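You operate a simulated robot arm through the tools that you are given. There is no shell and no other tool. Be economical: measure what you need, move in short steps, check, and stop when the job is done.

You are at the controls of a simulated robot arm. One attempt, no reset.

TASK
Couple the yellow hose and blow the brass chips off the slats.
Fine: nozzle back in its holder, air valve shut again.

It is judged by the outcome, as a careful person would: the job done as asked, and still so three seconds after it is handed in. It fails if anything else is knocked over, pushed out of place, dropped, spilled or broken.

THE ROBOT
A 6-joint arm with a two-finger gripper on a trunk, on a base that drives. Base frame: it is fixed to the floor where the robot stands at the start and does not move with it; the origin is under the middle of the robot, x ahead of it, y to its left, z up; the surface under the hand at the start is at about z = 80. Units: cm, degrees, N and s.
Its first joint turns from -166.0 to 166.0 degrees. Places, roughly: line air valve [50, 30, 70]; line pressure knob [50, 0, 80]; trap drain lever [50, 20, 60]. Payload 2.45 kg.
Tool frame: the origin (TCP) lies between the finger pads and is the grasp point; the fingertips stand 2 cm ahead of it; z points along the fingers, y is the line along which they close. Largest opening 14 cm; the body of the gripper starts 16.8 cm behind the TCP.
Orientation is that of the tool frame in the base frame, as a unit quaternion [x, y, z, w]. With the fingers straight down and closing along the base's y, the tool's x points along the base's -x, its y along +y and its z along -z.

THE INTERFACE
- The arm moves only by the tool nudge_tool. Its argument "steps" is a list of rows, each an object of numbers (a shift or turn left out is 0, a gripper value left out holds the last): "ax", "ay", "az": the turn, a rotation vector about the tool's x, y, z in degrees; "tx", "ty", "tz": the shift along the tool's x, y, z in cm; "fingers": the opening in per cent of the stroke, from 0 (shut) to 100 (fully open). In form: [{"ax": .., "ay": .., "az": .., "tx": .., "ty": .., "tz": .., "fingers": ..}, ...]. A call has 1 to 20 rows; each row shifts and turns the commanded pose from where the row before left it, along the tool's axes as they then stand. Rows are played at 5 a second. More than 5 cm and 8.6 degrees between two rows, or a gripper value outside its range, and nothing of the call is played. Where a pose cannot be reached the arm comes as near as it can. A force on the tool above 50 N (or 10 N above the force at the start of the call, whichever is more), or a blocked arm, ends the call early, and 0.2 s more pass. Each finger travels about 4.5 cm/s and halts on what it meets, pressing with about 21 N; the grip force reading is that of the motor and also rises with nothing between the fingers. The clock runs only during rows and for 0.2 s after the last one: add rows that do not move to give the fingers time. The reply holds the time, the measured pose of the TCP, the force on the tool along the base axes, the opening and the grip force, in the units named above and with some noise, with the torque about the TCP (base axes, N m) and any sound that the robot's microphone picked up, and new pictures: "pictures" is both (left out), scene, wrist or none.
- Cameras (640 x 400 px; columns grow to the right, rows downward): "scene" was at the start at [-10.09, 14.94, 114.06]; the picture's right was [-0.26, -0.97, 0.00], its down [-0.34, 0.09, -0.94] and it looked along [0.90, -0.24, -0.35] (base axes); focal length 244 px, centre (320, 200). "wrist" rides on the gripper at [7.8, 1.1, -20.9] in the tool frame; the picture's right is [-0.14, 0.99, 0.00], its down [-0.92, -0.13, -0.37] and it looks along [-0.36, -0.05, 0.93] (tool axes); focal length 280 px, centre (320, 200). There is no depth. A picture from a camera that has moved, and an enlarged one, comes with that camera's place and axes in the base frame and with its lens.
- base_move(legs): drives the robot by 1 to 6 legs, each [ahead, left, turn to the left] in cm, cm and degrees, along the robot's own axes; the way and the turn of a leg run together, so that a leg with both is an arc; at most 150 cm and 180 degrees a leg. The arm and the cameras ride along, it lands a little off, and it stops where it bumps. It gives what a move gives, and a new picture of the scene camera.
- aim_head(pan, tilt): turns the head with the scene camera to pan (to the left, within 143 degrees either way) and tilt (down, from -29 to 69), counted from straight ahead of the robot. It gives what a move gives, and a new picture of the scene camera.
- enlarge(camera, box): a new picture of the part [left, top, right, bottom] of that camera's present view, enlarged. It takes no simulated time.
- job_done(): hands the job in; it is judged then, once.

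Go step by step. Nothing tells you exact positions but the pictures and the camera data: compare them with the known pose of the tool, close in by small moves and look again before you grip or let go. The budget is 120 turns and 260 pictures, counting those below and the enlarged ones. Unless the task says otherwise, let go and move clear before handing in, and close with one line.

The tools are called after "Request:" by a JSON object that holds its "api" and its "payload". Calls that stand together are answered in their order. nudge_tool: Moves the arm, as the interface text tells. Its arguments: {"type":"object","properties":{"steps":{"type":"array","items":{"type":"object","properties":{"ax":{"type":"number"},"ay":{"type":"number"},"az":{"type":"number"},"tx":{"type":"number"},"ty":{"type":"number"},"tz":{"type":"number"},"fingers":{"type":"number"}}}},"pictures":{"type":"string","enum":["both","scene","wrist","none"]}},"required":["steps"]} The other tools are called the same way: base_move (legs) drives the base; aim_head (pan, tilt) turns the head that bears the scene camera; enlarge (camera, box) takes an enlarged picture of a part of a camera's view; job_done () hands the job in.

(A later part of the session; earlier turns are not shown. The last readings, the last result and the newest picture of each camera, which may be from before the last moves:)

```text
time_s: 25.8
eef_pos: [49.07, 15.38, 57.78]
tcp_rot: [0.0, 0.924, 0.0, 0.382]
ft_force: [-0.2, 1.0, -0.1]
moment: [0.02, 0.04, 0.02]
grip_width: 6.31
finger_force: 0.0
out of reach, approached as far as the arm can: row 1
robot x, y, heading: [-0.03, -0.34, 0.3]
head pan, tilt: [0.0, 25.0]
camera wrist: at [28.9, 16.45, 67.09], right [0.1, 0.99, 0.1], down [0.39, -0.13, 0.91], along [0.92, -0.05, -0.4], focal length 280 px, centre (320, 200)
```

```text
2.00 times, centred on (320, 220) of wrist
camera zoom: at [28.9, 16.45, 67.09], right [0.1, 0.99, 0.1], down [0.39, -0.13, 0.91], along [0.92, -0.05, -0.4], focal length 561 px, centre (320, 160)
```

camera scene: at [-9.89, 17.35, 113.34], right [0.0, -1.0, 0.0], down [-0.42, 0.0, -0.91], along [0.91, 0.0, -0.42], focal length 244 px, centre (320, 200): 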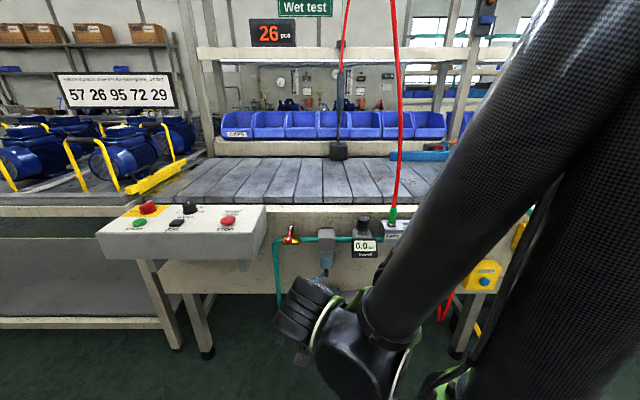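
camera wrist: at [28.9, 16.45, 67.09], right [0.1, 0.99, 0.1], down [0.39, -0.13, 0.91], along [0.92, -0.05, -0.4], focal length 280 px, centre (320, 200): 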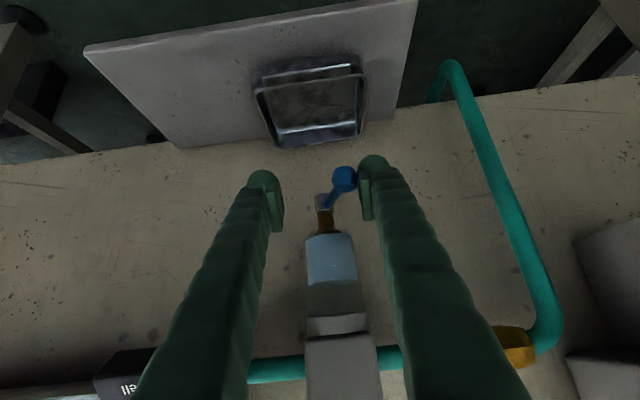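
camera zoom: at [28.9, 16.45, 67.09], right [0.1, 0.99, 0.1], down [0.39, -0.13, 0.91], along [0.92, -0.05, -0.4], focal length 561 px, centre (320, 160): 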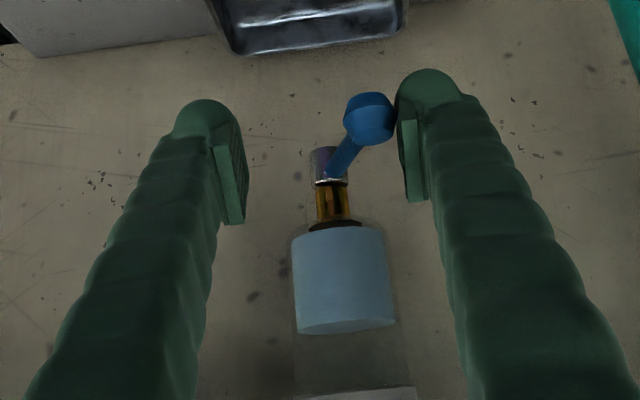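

Request:
{"api": "nudge_tool", "payload": {"steps": [{"ty": -0.7}, {"ty": -0.7}, {"ty": -0.7}, {"ty": -0.7}, {"ty": -0.6}, {}], "pictures": "wrist"}}

Request:
{"api": "enlarge", "payload": {"camera": "wrist", "box": [220, 120, 420, 320]}}

```text
time_s: 27.2
eef_pos: [49.12, 11.97, 57.93]
tcp_rot: [0.0, 0.924, 0.0, 0.383]
ft_force: [-0.3, -1.1, -0.6]
moment: [0.02, -0.01, 0.02]
grip_width: 6.29
finger_force: 0.1
out of reach, approached as far as the arm can: row 3
robot x, y, heading: [0.18, 0.1, 0.1]
head pan, tilt: [0.0, 25.0]
camera wrist: at [28.88, 13.05, 67.26], right [0.1, 0.99, 0.1], down [0.39, -0.13, 0.91], along [0.92, -0.05, -0.4], focal length 280 px, centre (320, 200)
```

wrist: 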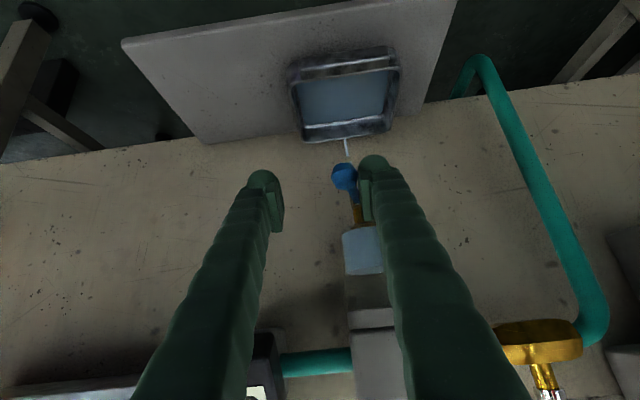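

```text
2.00 times, centred on (320, 220) of wrist
camera zoom: at [28.88, 13.05, 67.26], right [0.1, 0.99, 0.1], down [0.39, -0.13, 0.91], along [0.92, -0.05, -0.4], focal length 561 px, centre (320, 160)
```

zoom: 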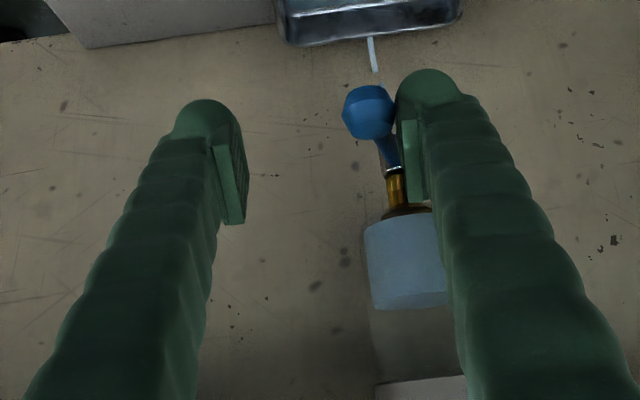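

Water is now running into the tray and the level is falling. I wait a few seconds and watch the tray.

Request:
{"api": "nudge_tool", "payload": {"steps": [{}, {}, {}, {}, {}, {}, {}, {}, {}, {}], "pictures": "wrist"}}

```text
time_s: 29.4
eef_pos: [49.18, 12.03, 57.94]
tcp_rot: [0.001, 0.924, -0.001, 0.383]
ft_force: [0.1, 0.5, -0.5]
moment: [-0.01, -0.01, -0.01]
grip_width: 6.31
finger_force: 0.0
robot x, y, heading: [0.17, 0.05, -0.0]
head pan, tilt: [0.0, 25.0]
camera wrist: at [28.89, 13.06, 67.26], right [0.1, 0.99, 0.1], down [0.39, -0.13, 0.91], along [0.92, -0.05, -0.4], focal length 280 px, centre (320, 200)
```

wrist: 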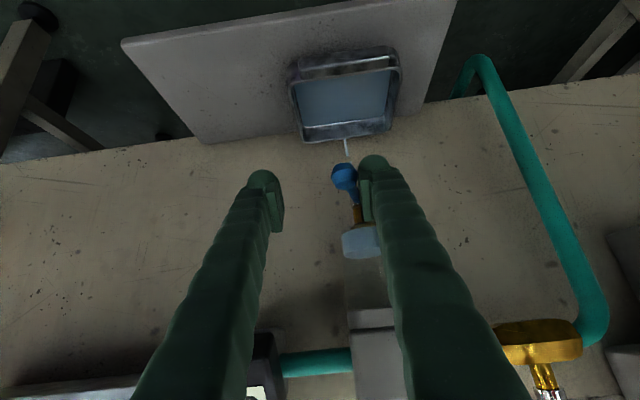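

Request:
{"api": "nudge_tool", "payload": {"steps": [{}, {}, {}, {}, {}, {}, {}, {}, {}, {}, {}, {}, {}, {}, {}], "pictures": "wrist"}}

Request:
{"api": "enlarge", "payload": {"camera": "wrist", "box": [260, 30, 460, 330]}}

```text
time_s: 32.6
eef_pos: [49.19, 11.98, 58.03]
tcp_rot: [0.0, 0.924, 0.0, 0.383]
ft_force: [0.7, 0.0, 0.4]
moment: [0.01, 0.0, 0.0]
grip_width: 6.29
finger_force: 0.0
robot x, y, heading: [0.06, -0.24, 0.1]
head pan, tilt: [0.0, 25.0]
camera wrist: at [28.89, 13.06, 67.26], right [0.1, 0.99, 0.1], down [0.39, -0.13, 0.91], along [0.92, -0.05, -0.4], focal length 280 px, centre (320, 200)
```

wrist: 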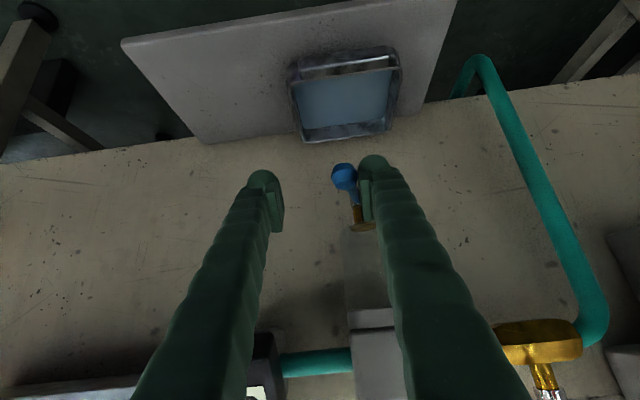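

```text
1.33 times, centred on (360, 180) of wrist
camera zoom: at [28.89, 13.06, 67.26], right [0.1, 0.99, 0.1], down [0.39, -0.13, 0.91], along [0.92, -0.05, -0.4], focal length 374 px, centre (267, 227)
```

zoom: 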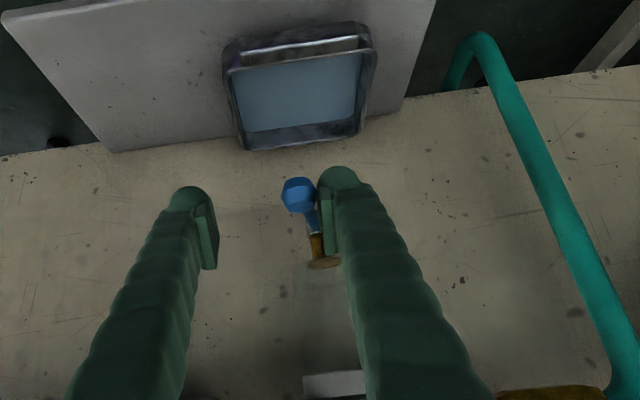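

The bowl is empty. I push the lever back to its shut position.

Request:
{"api": "nudge_tool", "payload": {"steps": [{"ty": 1.5}, {"ty": 1.5}, {"ty": 1.5}, {"ty": 1}, {"ty": 1}, {"ty": 0.8}, {"ty": 0.8}, {"ty": 0.6}, {"ty": 0.6}, {"ty": 0.4}, {}], "pictures": "wrist"}}

Request:
{"api": "enlarge", "payload": {"camera": "wrist", "box": [220, 120, 420, 320]}}

```text
time_s: 35.0
eef_pos: [49.18, 21.62, 57.92]
tcp_rot: [0.0, 0.924, -0.001, 0.383]
ft_force: [-1.6, -3.5, 0.6]
moment: [-0.05, -0.01, -0.14]
grip_width: 6.52
finger_force: 1.0
robot x, y, heading: [-0.1, -0.23, -0.2]
head pan, tilt: [0.0, 25.0]
camera wrist: at [28.88, 22.74, 67.18], right [0.1, 0.99, 0.1], down [0.39, -0.13, 0.91], along [0.92, -0.05, -0.4], focal length 280 px, centre (320, 200)
```

wrist: 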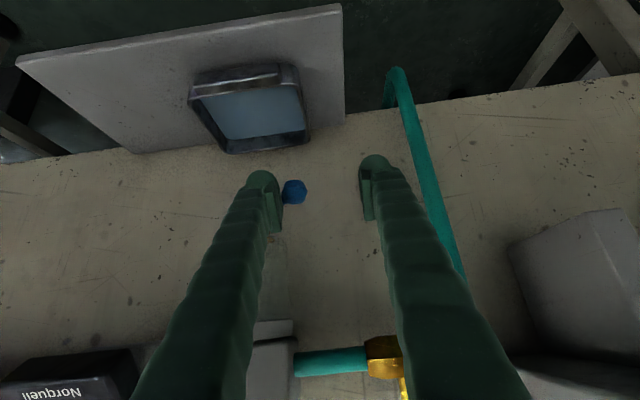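

```text
2.00 times, centred on (320, 220) of wrist
camera zoom: at [28.88, 22.74, 67.18], right [0.1, 0.99, 0.1], down [0.39, -0.13, 0.91], along [0.92, -0.05, -0.4], focal length 561 px, centre (320, 160)
```

zoom: 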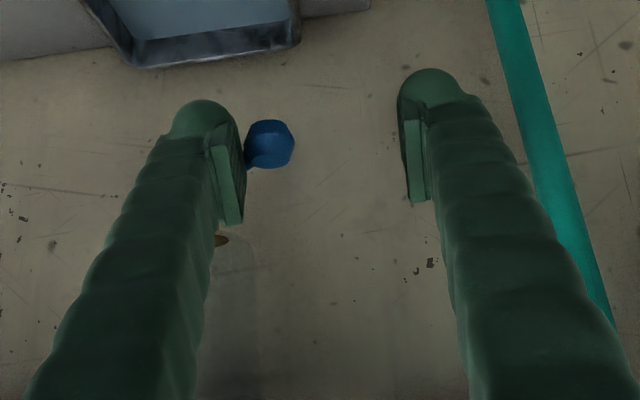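

The lever has met its stop at its original angle. I back off and retreat to check it.

Request:
{"api": "nudge_tool", "payload": {"steps": [{"ty": -1.3}, {"tx": 2.5, "tz": -3.2}, {"tx": 2.5, "tz": -3.2}, {"tx": 2, "tz": -2.6}, {}]}}

Request:
{"api": "enlarge", "payload": {"camera": "wrist", "box": [220, 120, 420, 320]}}

```text
time_s: 36.2
eef_pos: [37.79, 20.38, 59.07]
tcp_rot: [0.0, 0.924, 0.0, 0.383]
ft_force: [-0.1, -0.1, -0.7]
moment: [-0.03, -0.03, -0.02]
grip_width: 6.3
finger_force: 0.1
robot x, y, heading: [-0.35, 0.05, -0.2]
head pan, tilt: [0.0, 25.0]
camera scene: at [-9.88, 17.36, 113.34], right [0.0, -1.0, 0.0], down [-0.42, 0.0, -0.91], along [0.91, 0.0, -0.42], focal length 244 px, centre (320, 200)
camera wrist: at [17.52, 21.41, 68.47], right [0.1, 0.99, 0.1], down [0.39, -0.13, 0.91], along [0.92, -0.05, -0.4], focal length 280 px, centre (320, 200)
```

scene: 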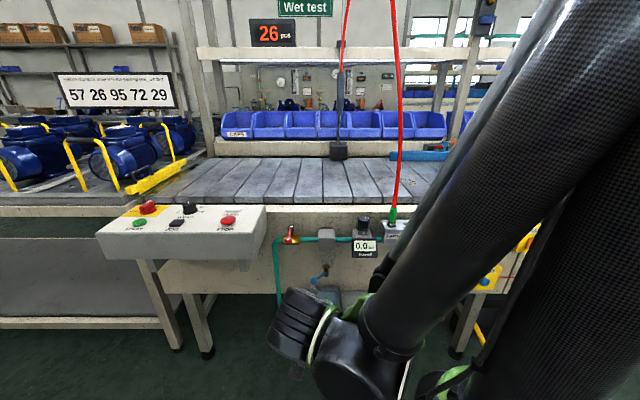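
wrist: 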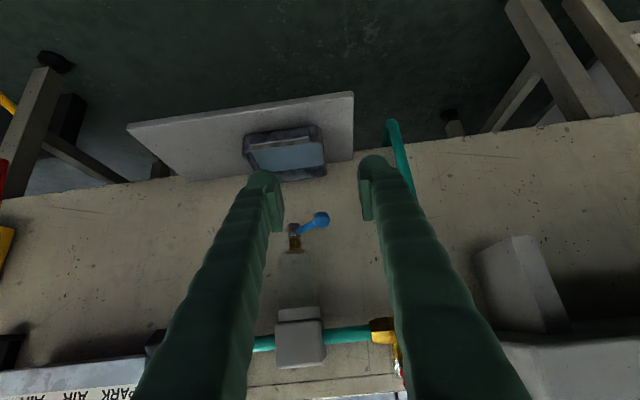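

```text
2.00 times, centred on (320, 220) of wrist
camera zoom: at [17.52, 21.41, 68.47], right [0.1, 0.99, 0.1], down [0.39, -0.13, 0.91], along [0.92, -0.05, -0.4], focal length 561 px, centre (320, 160)
```

zoom: 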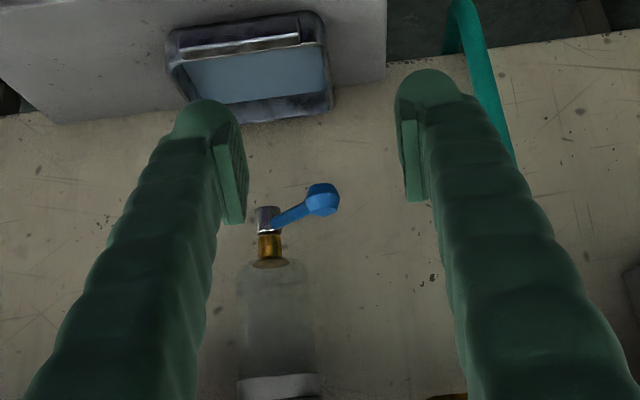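

The trap is empty and the drain lever is shut. Next is the air valve: I rise, straighten the tool and look at the handle from above.

Request:
{"api": "nudge_tool", "payload": {"steps": [{"tx": -3.4, "tz": -3.4}, {"tx": -3.4, "tz": -3.4}, {"tx": -3.4, "tz": -3.4}, {"tx": -3.4, "tz": -3.4}, {"tx": -3.4, "tz": -3.4}, {"tx": -3.4, "tz": -3.4}, {"tx": -3.4, "tz": -3.4}, {"ay": 7.5}, {"ay": 7.5}, {"ay": 7.5}, {"ay": 7.5}, {"ay": 7.5}, {"ay": 7.5}, {"tx": -4.5, "ty": 2}, {"tx": -4.5, "ty": 2}, {"tx": -1, "ty": 2}, {"fingers": 28}, {}]}}

Request:
{"api": "enlarge", "payload": {"camera": "wrist", "box": [220, 50, 420, 200]}}

Request:
{"api": "enlarge", "payload": {"camera": "scene", "box": [240, 180, 400, 280]}}

```text
time_s: 40.0
eef_pos: [47.72, 26.46, 92.9]
tcp_rot: [0.0, 1.0, 0.0, 0.0]
ft_force: [-0.2, -0.1, -0.1]
moment: [0.01, 0.0, -0.01]
grip_width: 3.95
finger_force: 0.0
robot x, y, heading: [0.08, -0.05, -0.1]
head pan, tilt: [0.0, 25.0]
camera scene: at [-9.88, 17.36, 113.34], right [0.0, -1.0, 0.0], down [-0.42, 0.0, -0.91], along [0.91, 0.0, -0.42], focal length 244 px, centre (320, 200)
camera wrist: at [40.02, 27.45, 113.87], right [0.14, 0.99, 0.0], down [0.92, -0.13, 0.37], along [0.37, -0.05, -0.93], focal length 280 px, centre (320, 200)
```

scene: 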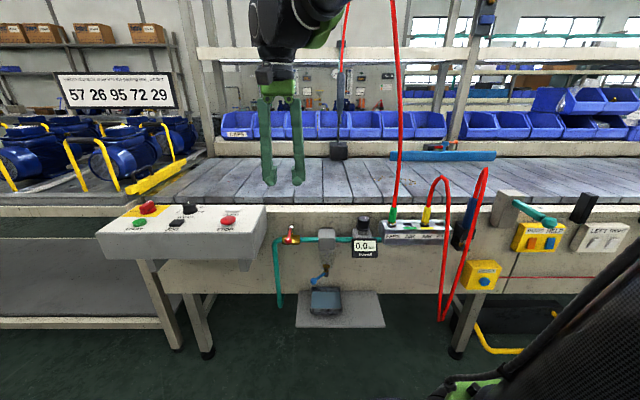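
wrist: 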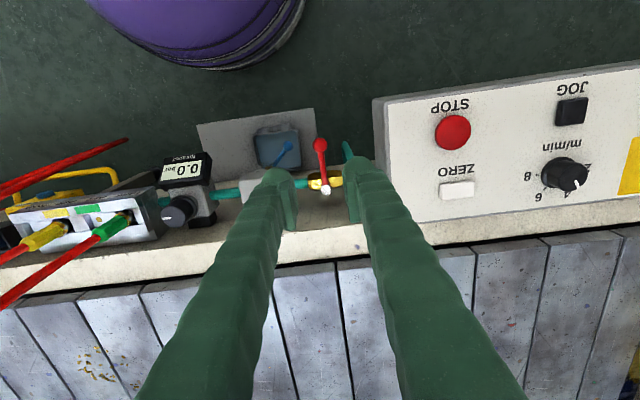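

```text
2.67 times, centred on (320, 125) of wrist
camera zoom: at [40.02, 27.45, 113.87], right [0.14, 0.99, 0.0], down [0.92, -0.13, 0.37], along [0.37, -0.05, -0.93], focal length 748 px, centre (320, 400)
```

zoom: 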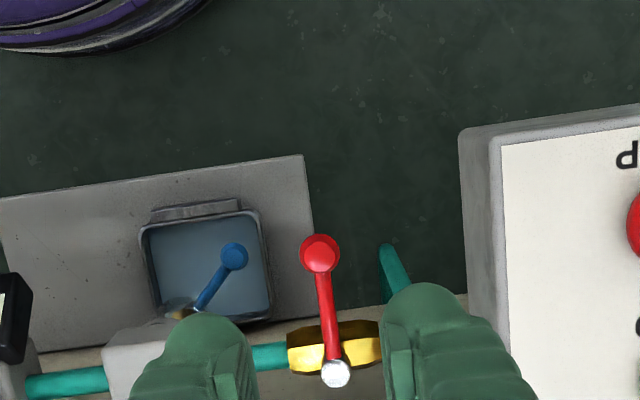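

```text
4.00 times, centred on (320, 230) of scene
camera zoom: at [-9.88, 17.36, 113.34], right [0.0, -1.0, 0.0], down [-0.42, 0.0, -0.91], along [0.91, 0.0, -0.42], focal length 977 px, centre (320, 80)
```

zoom: 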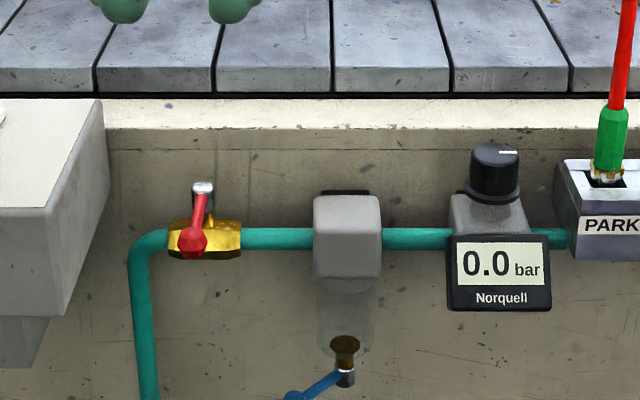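

Request:
{"api": "nudge_tool", "payload": {"steps": [{"tz": 4.5}, {"tz": 4.5}, {"tz": 4}, {"tz": 3}, {"tz": 2.3}, {"fingers": 20}, {}], "pictures": "wrist"}}

Request:
{"api": "enlarge", "payload": {"camera": "wrist", "box": [220, 50, 420, 250]}}

Request:
{"api": "enlarge", "payload": {"camera": "scene", "box": [240, 180, 400, 280]}}

```text
time_s: 41.6
eef_pos: [47.89, 26.39, 74.73]
tcp_rot: [0.0, 1.0, 0.0, 0.0]
ft_force: [1.0, 0.5, 0.1]
moment: [0.02, 0.0, -0.02]
grip_width: 2.79
finger_force: 0.0
robot x, y, heading: [-0.14, -0.26, -0.1]
head pan, tilt: [0.0, 25.0]
camera wrist: at [40.06, 27.45, 95.63], right [0.14, 0.99, 0.0], down [0.92, -0.13, 0.37], along [0.37, -0.05, -0.93], focal length 280 px, centre (320, 200)
```

wrist: 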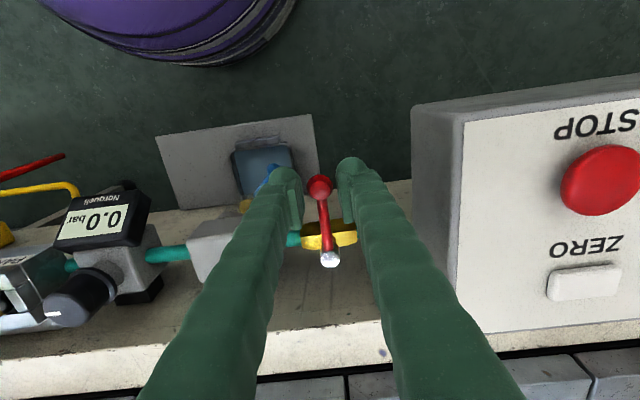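

```text
2.00 times, centred on (320, 150) of wrist
camera zoom: at [40.06, 27.45, 95.63], right [0.14, 0.99, 0.0], down [0.92, -0.13, 0.37], along [0.37, -0.05, -0.93], focal length 561 px, centre (320, 300)
```

zoom: 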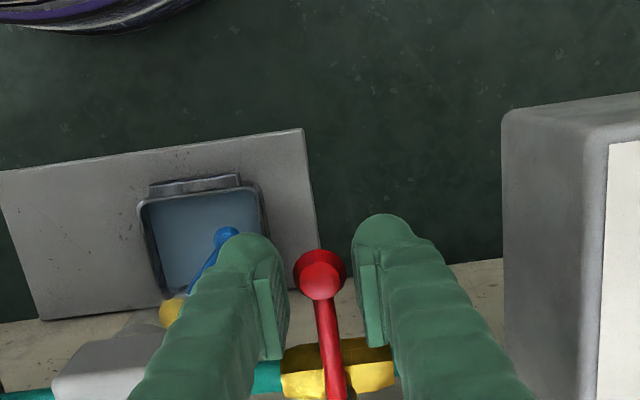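

```text
4.00 times, centred on (320, 230) of scene
camera zoom: at [-9.88, 17.36, 113.34], right [0.0, -1.0, 0.0], down [-0.42, 0.0, -0.91], along [0.91, 0.0, -0.42], focal length 977 px, centre (320, 80)
```

zoom: 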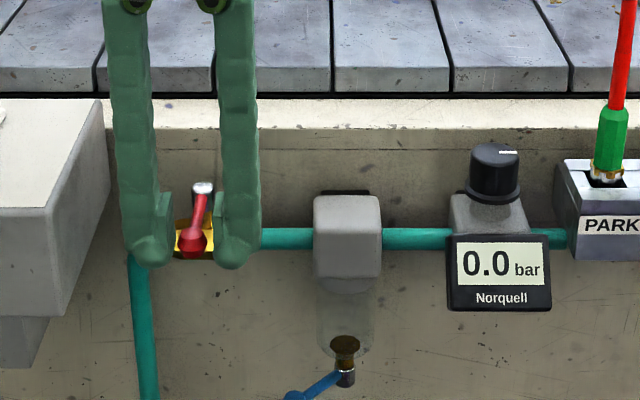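

Request:
{"api": "nudge_tool", "payload": {"steps": [{"ty": -0.82, "tx": -0.05, "az": -7.5}, {"ty": -0.82, "tx": -0.05, "az": -7.5}, {"ty": -0.82, "tx": -0.05, "az": -7.5}, {"ty": -0.82, "tx": -0.05, "az": -7.5}, {}]}}

Request:
{"api": "enlarge", "payload": {"camera": "wrist", "box": [220, 50, 420, 250]}}

```text
time_s: 42.8
eef_pos: [48.73, 23.23, 74.79]
tcp_rot: [-0.261, 0.965, 0.0, 0.0]
ft_force: [-0.6, -0.7, -0.3]
moment: [-0.04, 0.03, -0.01]
grip_width: 2.81
finger_force: 0.1
robot x, y, heading: [0.22, -0.07, -0.1]
head pan, tilt: [0.0, 25.0]
camera scene: at [-9.88, 17.36, 113.34], right [0.0, -1.0, 0.0], down [-0.42, 0.0, -0.91], along [0.91, 0.0, -0.42], focal length 244 px, centre (320, 200)
camera wrist: at [41.39, 20.22, 95.59], right [-0.38, 0.93, 0.0], down [0.86, 0.35, 0.37], along [0.34, 0.14, -0.93], focal length 280 px, centre (320, 200)
```

scene: 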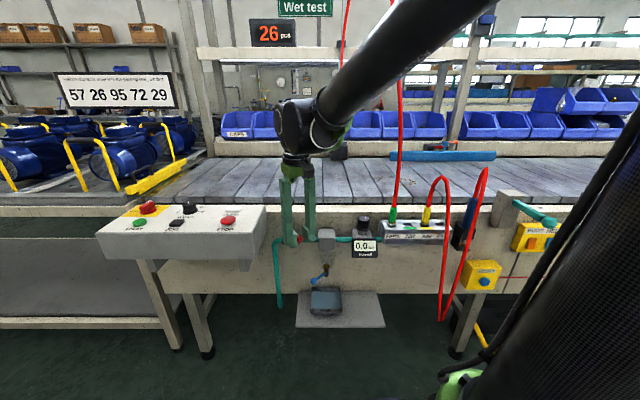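
wrist: 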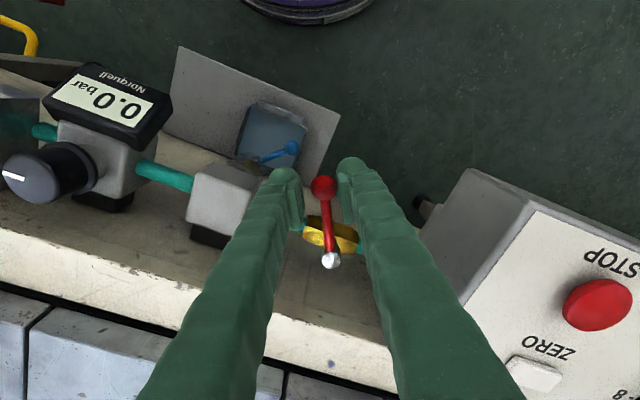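

```text
2.00 times, centred on (320, 150) of wrist
camera zoom: at [41.39, 20.22, 95.59], right [-0.38, 0.93, 0.0], down [0.86, 0.35, 0.37], along [0.34, 0.14, -0.93], focal length 561 px, centre (320, 300)
```

zoom: 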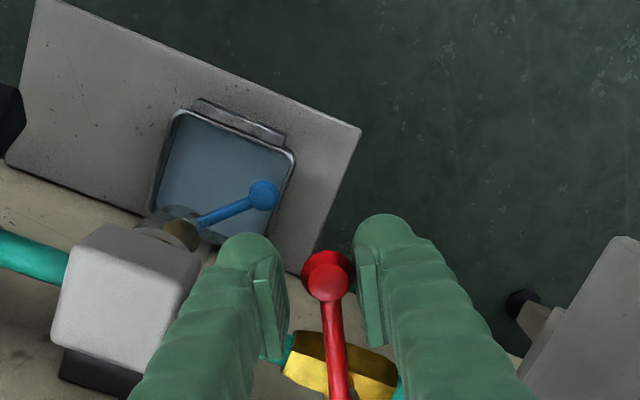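

Request:
{"api": "nudge_tool", "payload": {"steps": [{"ty": -0.8, "tx": -0.2, "az": -7.5}, {"ty": -0.78, "tx": -0.2, "az": -7.5}, {"ty": -0.76, "tx": -0.2, "az": -7.5}, {"ty": -0.74, "tx": -0.2, "az": -7.5}, {"ty": -0.72, "tx": -0.2, "az": -7.5}, {}]}}

Request:
{"api": "enlarge", "payload": {"camera": "wrist", "box": [220, 50, 420, 250]}}

```text
time_s: 44.2
eef_pos: [52.09, 21.35, 74.68]
tcp_rot: [-0.556, 0.831, 0.0, -0.001]
ft_force: [-0.2, 0.6, 0.3]
moment: [-0.01, -0.02, -0.02]
grip_width: 2.78
finger_force: 0.0
robot x, y, heading: [-0.14, -0.53, -0.1]
head pan, tilt: [0.0, 25.0]
camera scene: at [-9.88, 17.36, 113.34], right [0.0, -1.0, 0.0], down [-0.42, 0.0, -0.91], along [0.91, 0.0, -0.42], focal length 244 px, centre (320, 200)
camera wrist: at [48.04, 14.46, 95.57], right [-0.86, 0.51, 0.0], down [0.47, 0.8, 0.37], along [0.19, 0.32, -0.93], focal length 280 px, centre (320, 200)
```

scene: 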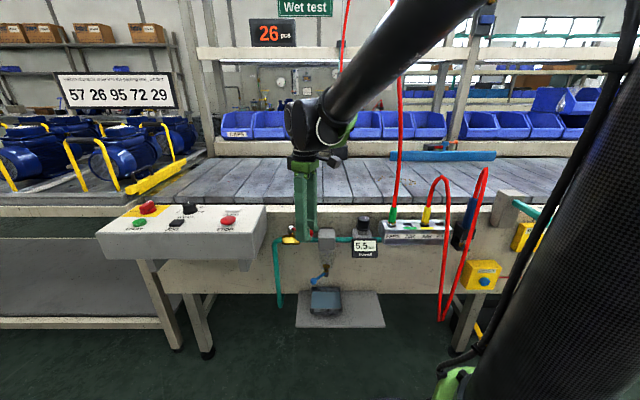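
wrist: 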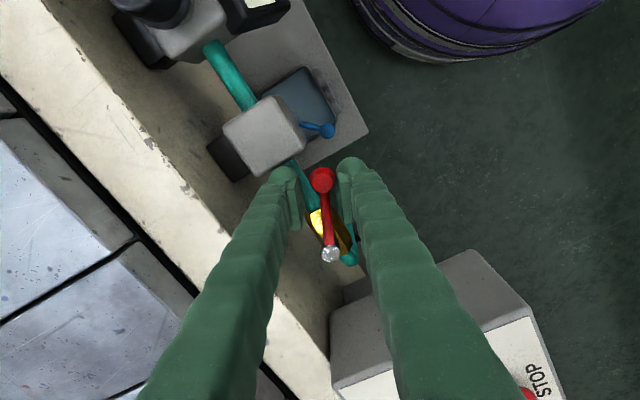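

```text
2.00 times, centred on (320, 150) of wrist
camera zoom: at [48.04, 14.46, 95.57], right [-0.86, 0.51, 0.0], down [0.47, 0.8, 0.37], along [0.19, 0.32, -0.93], focal length 561 px, centre (320, 300)
```

zoom: 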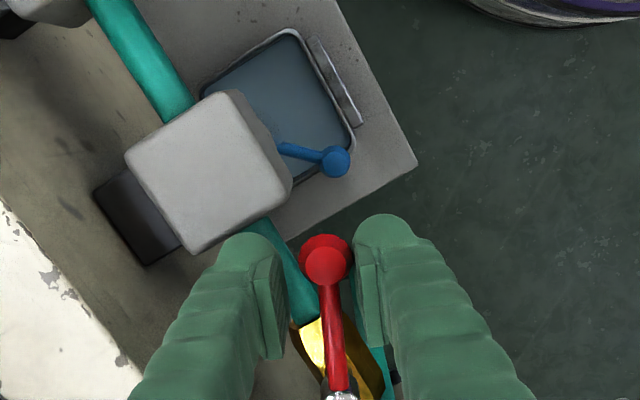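

The gauge now reads about 5.5 bar. I finish turning the handle until it is parallel to the pipe.

Request:
{"api": "nudge_tool", "payload": {"steps": [{"ty": -0.65, "tx": -0.15, "az": -7.5}, {"ty": -0.6, "tx": -0.1, "az": -7.5}, {"ty": -0.5, "tx": -0.05, "az": -7.5}, {"ty": -0.4}, {}]}}

Request:
{"api": "enlarge", "payload": {"camera": "wrist", "box": [220, 50, 420, 250]}}

Request:
{"api": "enlarge", "payload": {"camera": "scene", "box": [270, 200, 430, 300]}}

```text
time_s: 45.4
eef_pos: [54.23, 21.02, 74.61]
tcp_rot: [-0.707, 0.707, 0.0, -0.001]
ft_force: [-0.5, 0.4, 0.1]
moment: [0.01, -0.01, 0.0]
grip_width: 2.8
finger_force: 0.1
robot x, y, heading: [-0.04, 0.18, -0.0]
head pan, tilt: [0.0, 25.0]
camera scene: at [-9.88, 17.36, 113.34], right [0.0, -1.0, 0.0], down [-0.42, 0.0, -0.91], along [0.91, 0.0, -0.42], focal length 244 px, centre (320, 200)
camera wrist: at [53.11, 13.25, 95.57], right [-0.99, 0.14, 0.0], down [0.13, 0.92, 0.37], along [0.05, 0.37, -0.93], focal length 280 px, centre (320, 200)
```

scene: 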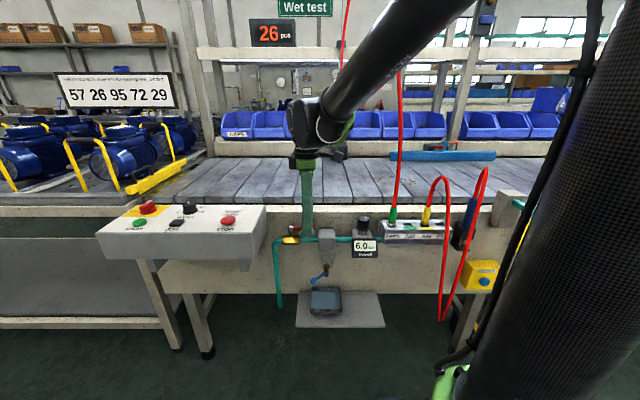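
wrist: 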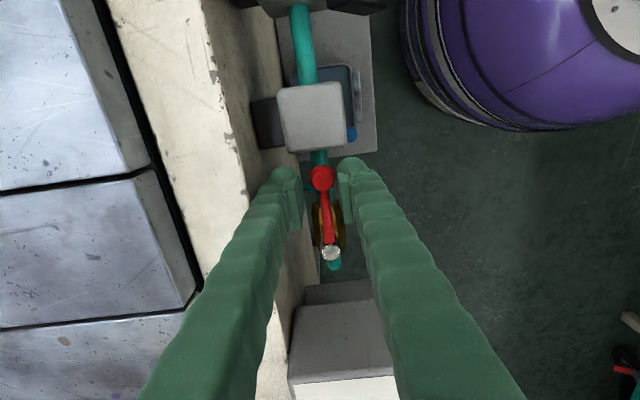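

```text
2.00 times, centred on (320, 150) of wrist
camera zoom: at [53.11, 13.25, 95.57], right [-0.99, 0.14, 0.0], down [0.13, 0.92, 0.37], along [0.05, 0.37, -0.93], focal length 561 px, centre (320, 300)
```

zoom: 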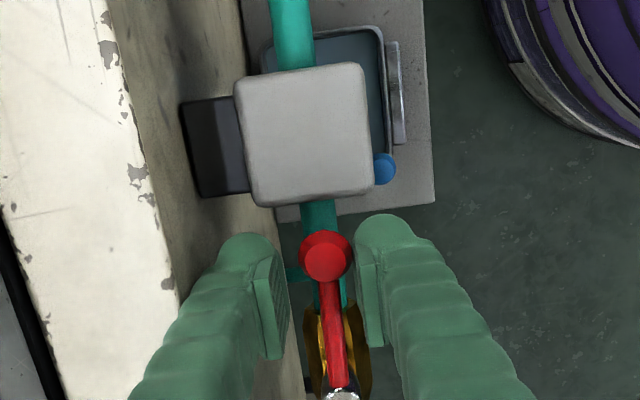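

```text
4.00 times, centred on (350, 250) of scene
camera zoom: at [-9.88, 17.36, 113.34], right [0.0, -1.0, 0.0], down [-0.42, 0.0, -0.91], along [0.91, 0.0, -0.42], focal length 977 px, centre (200, 0)
```

zoom: 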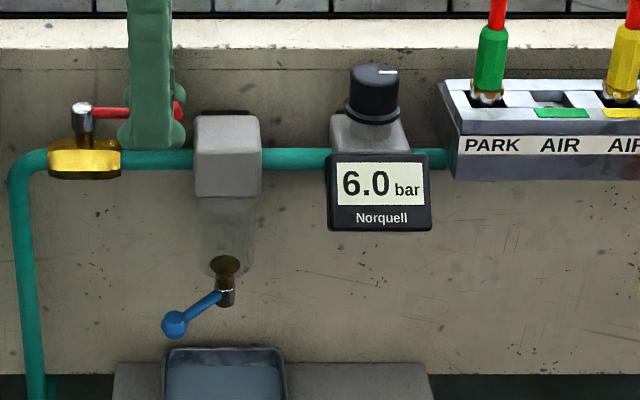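

The valve is fully open and the gauge reads 6.0 bar. I rise, turn the hand back and go to look at the nozzle and its holder.

Request:
{"api": "nudge_tool", "payload": {"steps": [{"tz": -4.5}, {"tz": -4.5}, {"tz": -4.5}, {"tz": -4.5}, {"tz": -4.5, "az": 7.5}, {"tz": -4.5, "az": 7.5}, {"ty": 2, "az": 7.5}, {"ty": 2, "az": 7.5}, {"ty": 2, "az": 7.5}, {"ty": 2, "az": 7.5}, {"ty": 1, "az": 7.5}, {"ty": 1, "az": 7.5}, {"az": 7.5}, {"az": 7.5}, {"az": 7.5}, {"az": 7.5, "fingers": 50}, {}], "pictures": "scene"}}

```text
time_s: 49.0
eef_pos: [45.81, 26.1, 101.64]
tcp_rot: [0.001, 1.0, 0.0, 0.0]
ft_force: [-0.2, 1.0, -0.7]
moment: [0.0, 0.01, 0.0]
grip_width: 6.99
finger_force: 0.2
robot x, y, heading: [0.22, 0.08, -0.1]
head pan, tilt: [0.0, 25.0]
camera scene: at [-9.88, 17.36, 113.34], right [0.0, -1.0, 0.0], down [-0.42, 0.0, -0.91], along [0.91, 0.0, -0.42], focal length 244 px, centre (320, 200)
```

scene: 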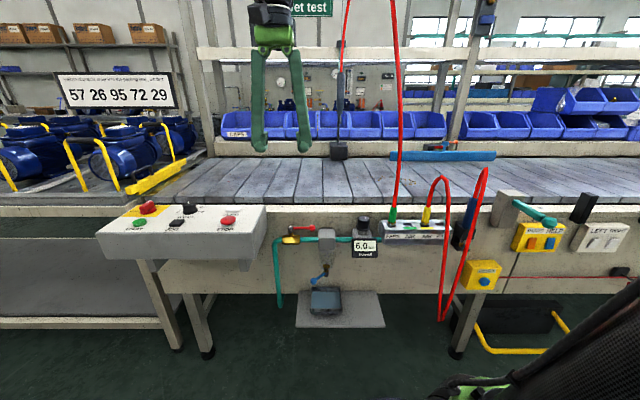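

Request:
{"api": "nudge_tool", "payload": {"steps": [{"tx": 3, "ty": -3}, {"ty": -4.9}, {"ty": -4.9}, {"ty": -4.9}, {"ty": -4.9}, {"ty": -4.9}, {"ty": -4.9}, {"ty": -4.9}, {"ty": -4.9}, {"ty": -4.9}, {"ty": -4.9}, {}]}}

Request:
{"api": "enlarge", "payload": {"camera": "wrist", "box": [220, 50, 420, 250]}}

Request:
{"api": "enlarge", "payload": {"camera": "scene", "box": [390, 160, 550, 330]}}

```text
time_s: 51.6
eef_pos: [42.86, -26.01, 101.51]
tcp_rot: [0.0, 1.0, 0.0, 0.0]
ft_force: [1.0, 0.3, 0.1]
moment: [0.0, 0.01, 0.0]
grip_width: 7.0
finger_force: 0.0
robot x, y, heading: [-0.02, -0.2, 0.1]
head pan, tilt: [0.0, 25.0]
camera scene: at [-11.66, 22.64, 112.88], right [0.58, -0.82, 0.0], down [-0.38, -0.27, -0.88], along [0.72, 0.51, -0.47], focal length 244 px, centre (320, 200)
camera wrist: at [34.95, -24.9, 122.47], right [0.14, 0.99, 0.0], down [0.92, -0.13, 0.37], along [0.37, -0.05, -0.93], focal length 280 px, centre (320, 200)
```

scene: 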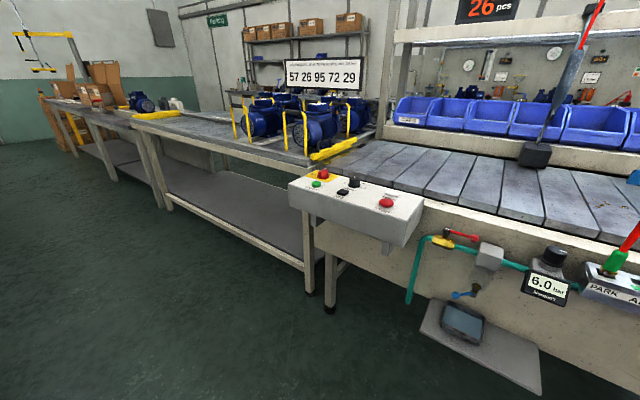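
wrist: 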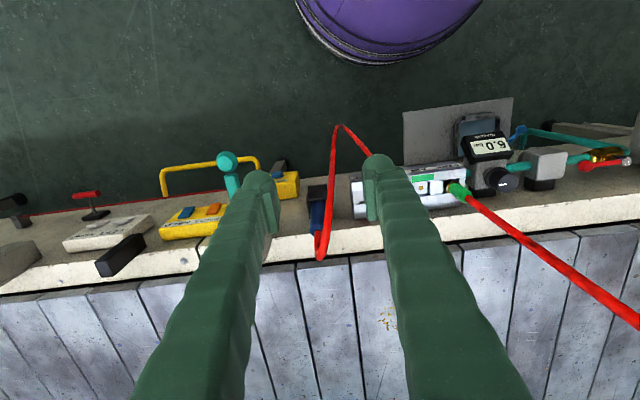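

```text
2.00 times, centred on (320, 150) of wrist
camera zoom: at [34.95, -24.9, 122.47], right [0.14, 0.99, 0.0], down [0.92, -0.13, 0.37], along [0.37, -0.05, -0.93], focal length 561 px, centre (320, 300)
```

zoom: 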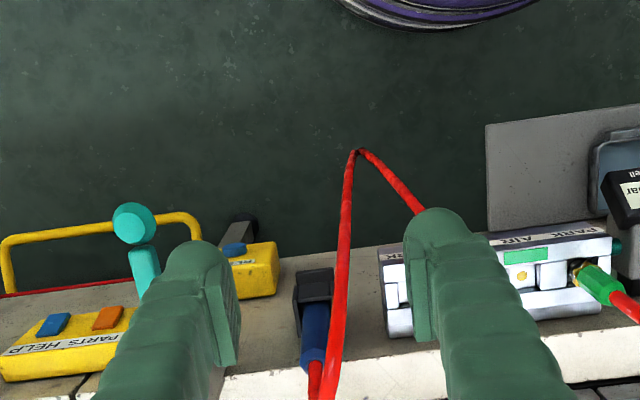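

```text
2.35 times, centred on (470, 245) of scene
camera zoom: at [-11.66, 22.64, 112.88], right [0.58, -0.82, 0.0], down [-0.38, -0.27, -0.88], along [0.72, 0.51, -0.47], focal length 575 px, centre (-33, 94)
```

zoom: 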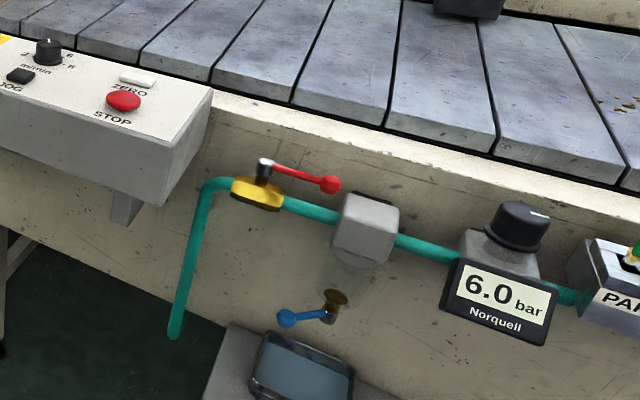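

Request:
{"api": "aim_head", "payload": {"pan": -50, "tilt": 28}}

Request:
{"api": "enlarge", "payload": {"camera": "scene", "box": [230, 130, 430, 330]}}

```text
time_s: 52.8
eef_pos: [42.87, -26.05, 101.48]
tcp_rot: [0.0, 1.0, 0.0, 0.0]
ft_force: [-0.6, 0.3, -0.6]
moment: [0.01, 0.01, 0.0]
grip_width: 7.01
finger_force: 0.0
robot x, y, heading: [0.05, 0.38, 0.3]
head pan, tilt: [-50.0, 28.0]
camera scene: at [-11.57, 22.32, 112.46], right [0.55, -0.83, 0.0], down [-0.42, -0.28, -0.86], along [0.72, 0.47, -0.51], focal length 244 px, centre (320, 200)
```

scene: 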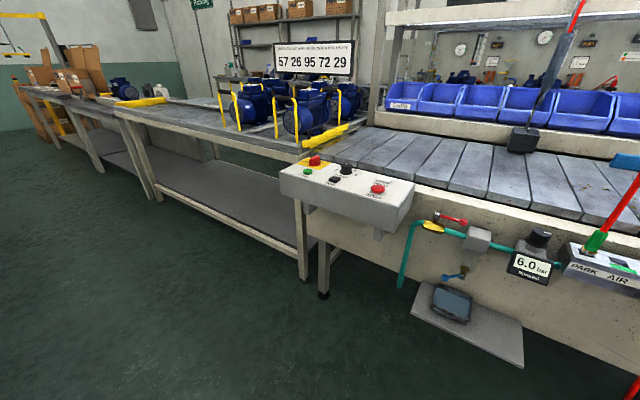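

```text
2.00 times, centred on (330, 230) of scene
camera zoom: at [-11.57, 22.32, 112.46], right [0.55, -0.83, 0.0], down [-0.42, -0.28, -0.86], along [0.72, 0.47, -0.51], focal length 489 px, centre (300, 140)
```

zoom: 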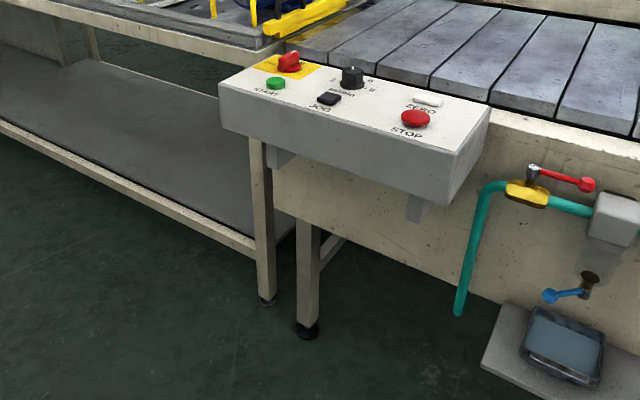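

Request:
{"api": "aim_head", "payload": {"pan": -80, "tilt": 25}}

```text
time_s: 53.7
eef_pos: [42.92, -26.01, 101.52]
tcp_rot: [0.0, 1.0, 0.0, -0.001]
ft_force: [-0.3, 0.3, -0.4]
moment: [-0.01, 0.01, 0.01]
grip_width: 6.99
finger_force: 0.1
robot x, y, heading: [0.03, 0.06, -0.1]
head pan, tilt: [-80.0, 25.0]
camera scene: at [-11.56, 22.44, 112.76], right [0.56, -0.83, 0.0], down [-0.4, -0.27, -0.88], along [0.73, 0.49, -0.48], focal length 244 px, centre (320, 200)
```

scene: 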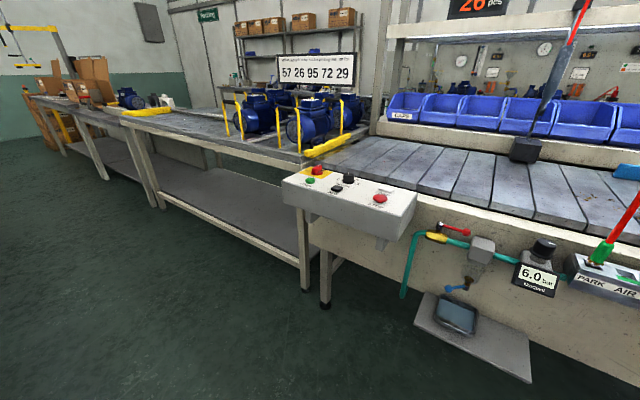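

The head seems to be blocked by the arm, so I use the wrist camera: I tilt the hand forward in front of the nozzle to see it and its holder from the front.

Request:
{"api": "nudge_tool", "payload": {"steps": [{"tx": 4.5, "ay": -7.5}, {"ay": -7.5}, {"ay": -7.5}, {"ay": -7.5}, {"ay": -7.5}, {"ay": -7.5}, {}], "pictures": "wrist"}}

Request:
{"api": "enlarge", "payload": {"camera": "wrist", "box": [180, 0, 420, 200]}}

Request:
{"api": "aim_head", "payload": {"pan": 0, "tilt": 25}}

```text
time_s: 54.4
eef_pos: [44.79, -32.29, 104.73]
tcp_rot: [0.002, 0.992, 0.001, 0.124]
ft_force: [-1.2, 0.1, 1.1]
moment: [-0.05, -0.07, 0.02]
grip_width: 7.01
finger_force: 0.0
robot x, y, heading: [0.26, -0.07, -0.3]
head pan, tilt: [-80.0, 25.0]
stopped in row 3: the arm was blocked; the commanded pose is now the measured one
camera wrist: at [31.99, -31.22, 123.18], right [0.14, 0.99, 0.04], down [0.8, -0.13, 0.58], along [0.58, -0.05, -0.81], focal length 280 px, centre (320, 200)
```

wrist: 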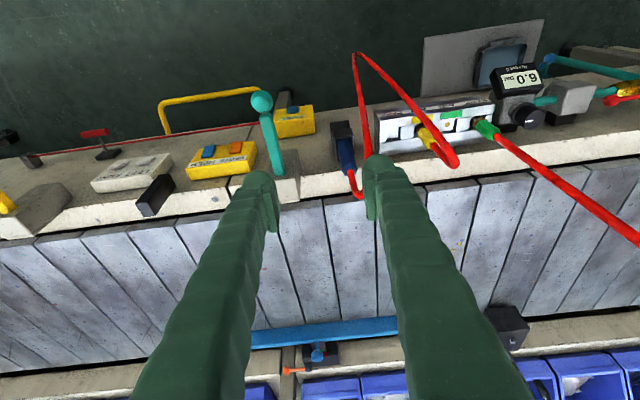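

```text
2.00 times, centred on (300, 100) of wrist
camera zoom: at [31.99, -31.22, 123.18], right [0.14, 0.99, 0.04], down [0.8, -0.13, 0.58], along [0.58, -0.05, -0.81], focal length 561 px, centre (360, 400)
```

zoom: 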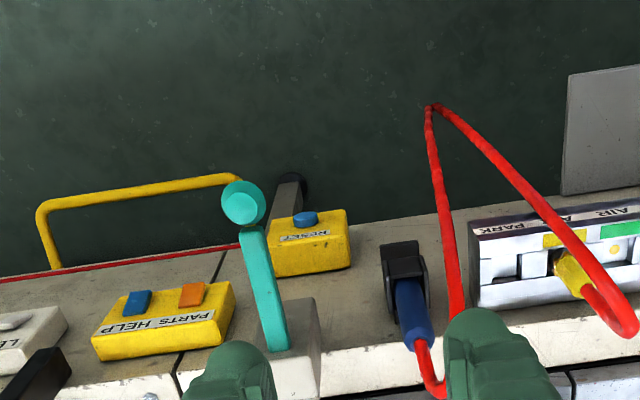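

```text
time_s: 55.9
eef_pos: [44.72, -32.28, 104.75]
tcp_rot: [0.002, 0.992, 0.001, 0.125]
ft_force: [0.7, -0.2, -0.2]
moment: [-0.01, 0.01, -0.04]
grip_width: 6.99
finger_force: 0.0
robot x, y, heading: [0.21, 0.01, 0.0]
head pan, tilt: [0.0, 25.0]
camera scene: at [-15.04, 25.54, 112.97], right [0.9, -0.44, 0.0], down [-0.2, -0.41, -0.89], along [0.39, 0.8, -0.46], focal length 244 px, centre (320, 200)
```

scene: 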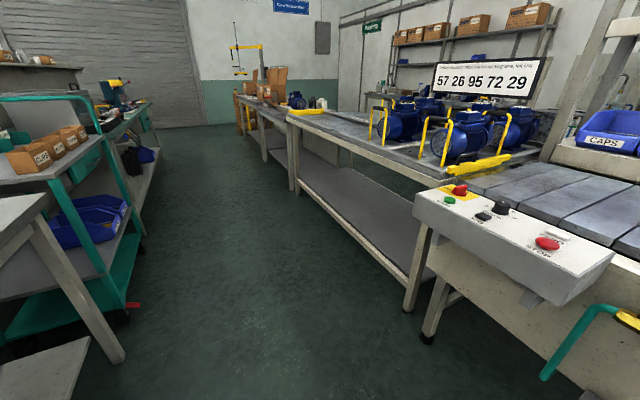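

The arm folds up against the head here, so I will first bring the hand back to an easy pose and then shift the base to the right.

Request:
{"api": "nudge_tool", "payload": {"steps": [{"ay": 7.15}, {"ay": 7.15}, {"tz": -4.5}, {"tz": -4.5}, {"tz": -4.5}, {"ty": 4.5}, {"ty": 4.5}, {"ty": 4.5}, {"ty": 4.5}, {"ty": 4.5}, {"ty": 4.5, "tx": -2}, {}], "pictures": "scene"}}

```text
time_s: 58.5
eef_pos: [46.52, -5.09, 118.4]
tcp_rot: [0.001, 1.0, 0.001, -0.001]
ft_force: [0.9, -0.4, -0.2]
moment: [-0.05, -0.01, -0.02]
grip_width: 6.98
finger_force: 0.0
robot x, y, heading: [-0.18, 0.15, -0.0]
head pan, tilt: [0.0, 25.0]
camera scene: at [-9.87, 17.34, 113.34], right [0.0, -1.0, 0.0], down [-0.42, 0.0, -0.91], along [0.91, 0.0, -0.42], focal length 244 px, centre (320, 200)
```

scene: 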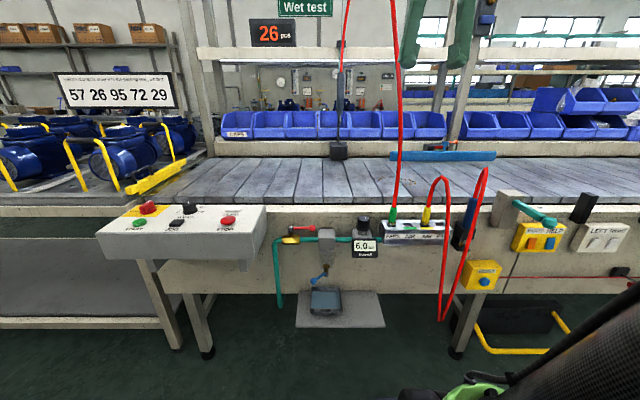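

Request:
{"api": "base_move", "payload": {"legs": [[0, -30, 0]]}}

Request:
{"api": "aim_head", "payload": {"pan": -8, "tilt": 28}}

Request:
{"api": "enlarge", "payload": {"camera": "scene", "box": [220, 150, 420, 350]}}

```text
time_s: 60.5
eef_pos: [46.44, -34.5, 118.38]
tcp_rot: [0.002, 1.0, 0.0, 0.0]
ft_force: [-0.1, 0.6, 1.0]
moment: [0.04, -0.03, 0.02]
grip_width: 7.01
finger_force: 0.1
robot x, y, heading: [-0.13, -29.22, 0.0]
head pan, tilt: [0.0, 25.0]
camera scene: at [-9.86, -12.17, 113.34], right [0.0, -1.0, 0.0], down [-0.42, 0.0, -0.91], along [0.91, 0.0, -0.42], focal length 244 px, centre (320, 200)
```

scene: 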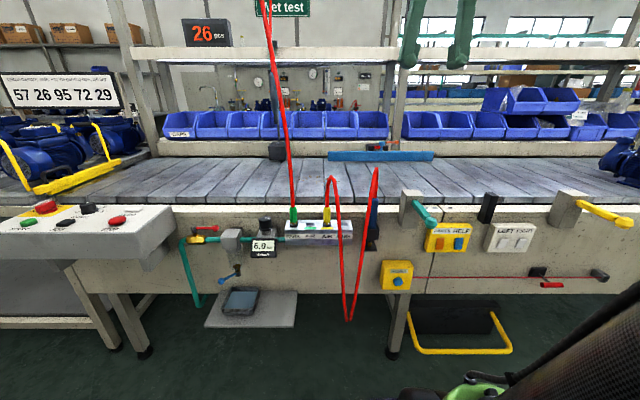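

```text
time_s: 61.2
eef_pos: [46.61, -34.52, 118.3]
tcp_rot: [0.001, 1.0, 0.002, 0.001]
ft_force: [0.1, -0.4, 0.1]
moment: [-0.05, 0.01, 0.0]
grip_width: 7.01
finger_force: 0.3
robot x, y, heading: [-0.16, -29.57, 0.0]
head pan, tilt: [-8.0, 28.0]
camera scene: at [-10.04, -13.43, 112.86], right [-0.14, -0.99, 0.0], down [-0.46, 0.06, -0.88], along [0.87, -0.12, -0.47], focal length 244 px, centre (320, 200)
```

scene: 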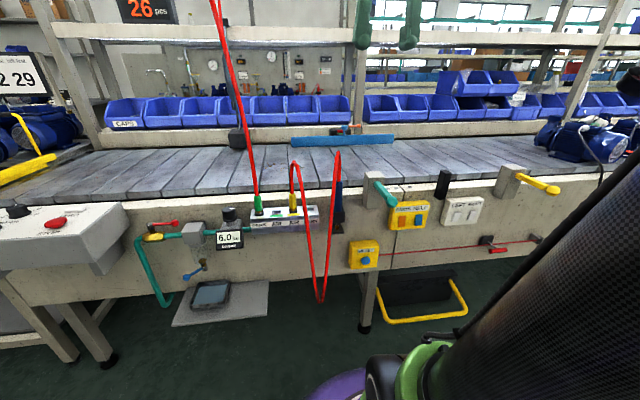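

```text
2.00 times, centred on (320, 250) of scene
camera zoom: at [-10.04, -13.43, 112.86], right [-0.14, -0.99, 0.0], down [-0.46, 0.06, -0.88], along [0.87, -0.12, -0.47], focal length 489 px, centre (320, 100)
```

zoom: 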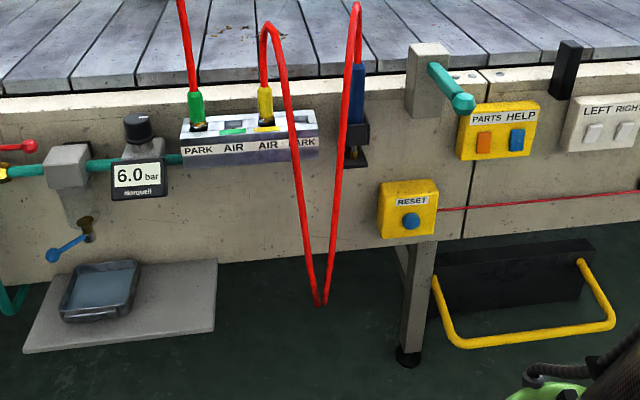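

Request:
{"api": "enlarge", "payload": {"camera": "scene", "box": [300, 150, 400, 250]}}

Request:
{"api": "enlarge", "payload": {"camera": "scene", "box": [190, 110, 410, 220]}}

```text
4.00 times, centred on (350, 200) of scene
camera zoom: at [-10.04, -13.43, 112.86], right [-0.14, -0.99, 0.0], down [-0.46, 0.06, -0.88], along [0.87, -0.12, -0.47], focal length 977 px, centre (200, 200)
```

zoom: 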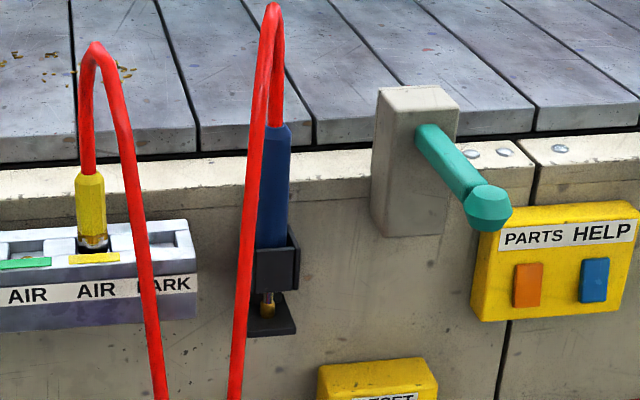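

```text
2.91 times, centred on (300, 165) of scene
camera zoom: at [-10.04, -13.43, 112.86], right [-0.14, -0.99, 0.0], down [-0.46, 0.06, -0.88], along [0.87, -0.12, -0.47], focal length 711 px, centre (378, 302)
```

zoom: 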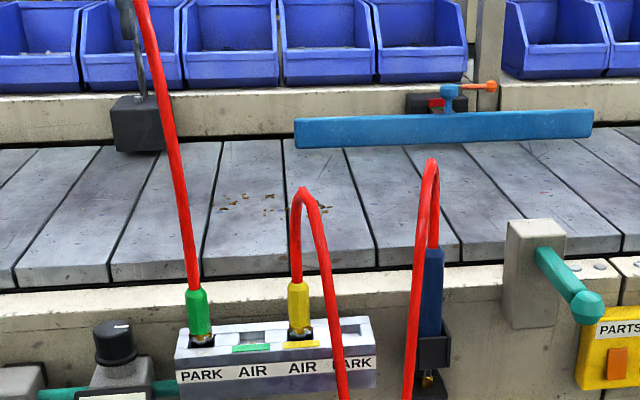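

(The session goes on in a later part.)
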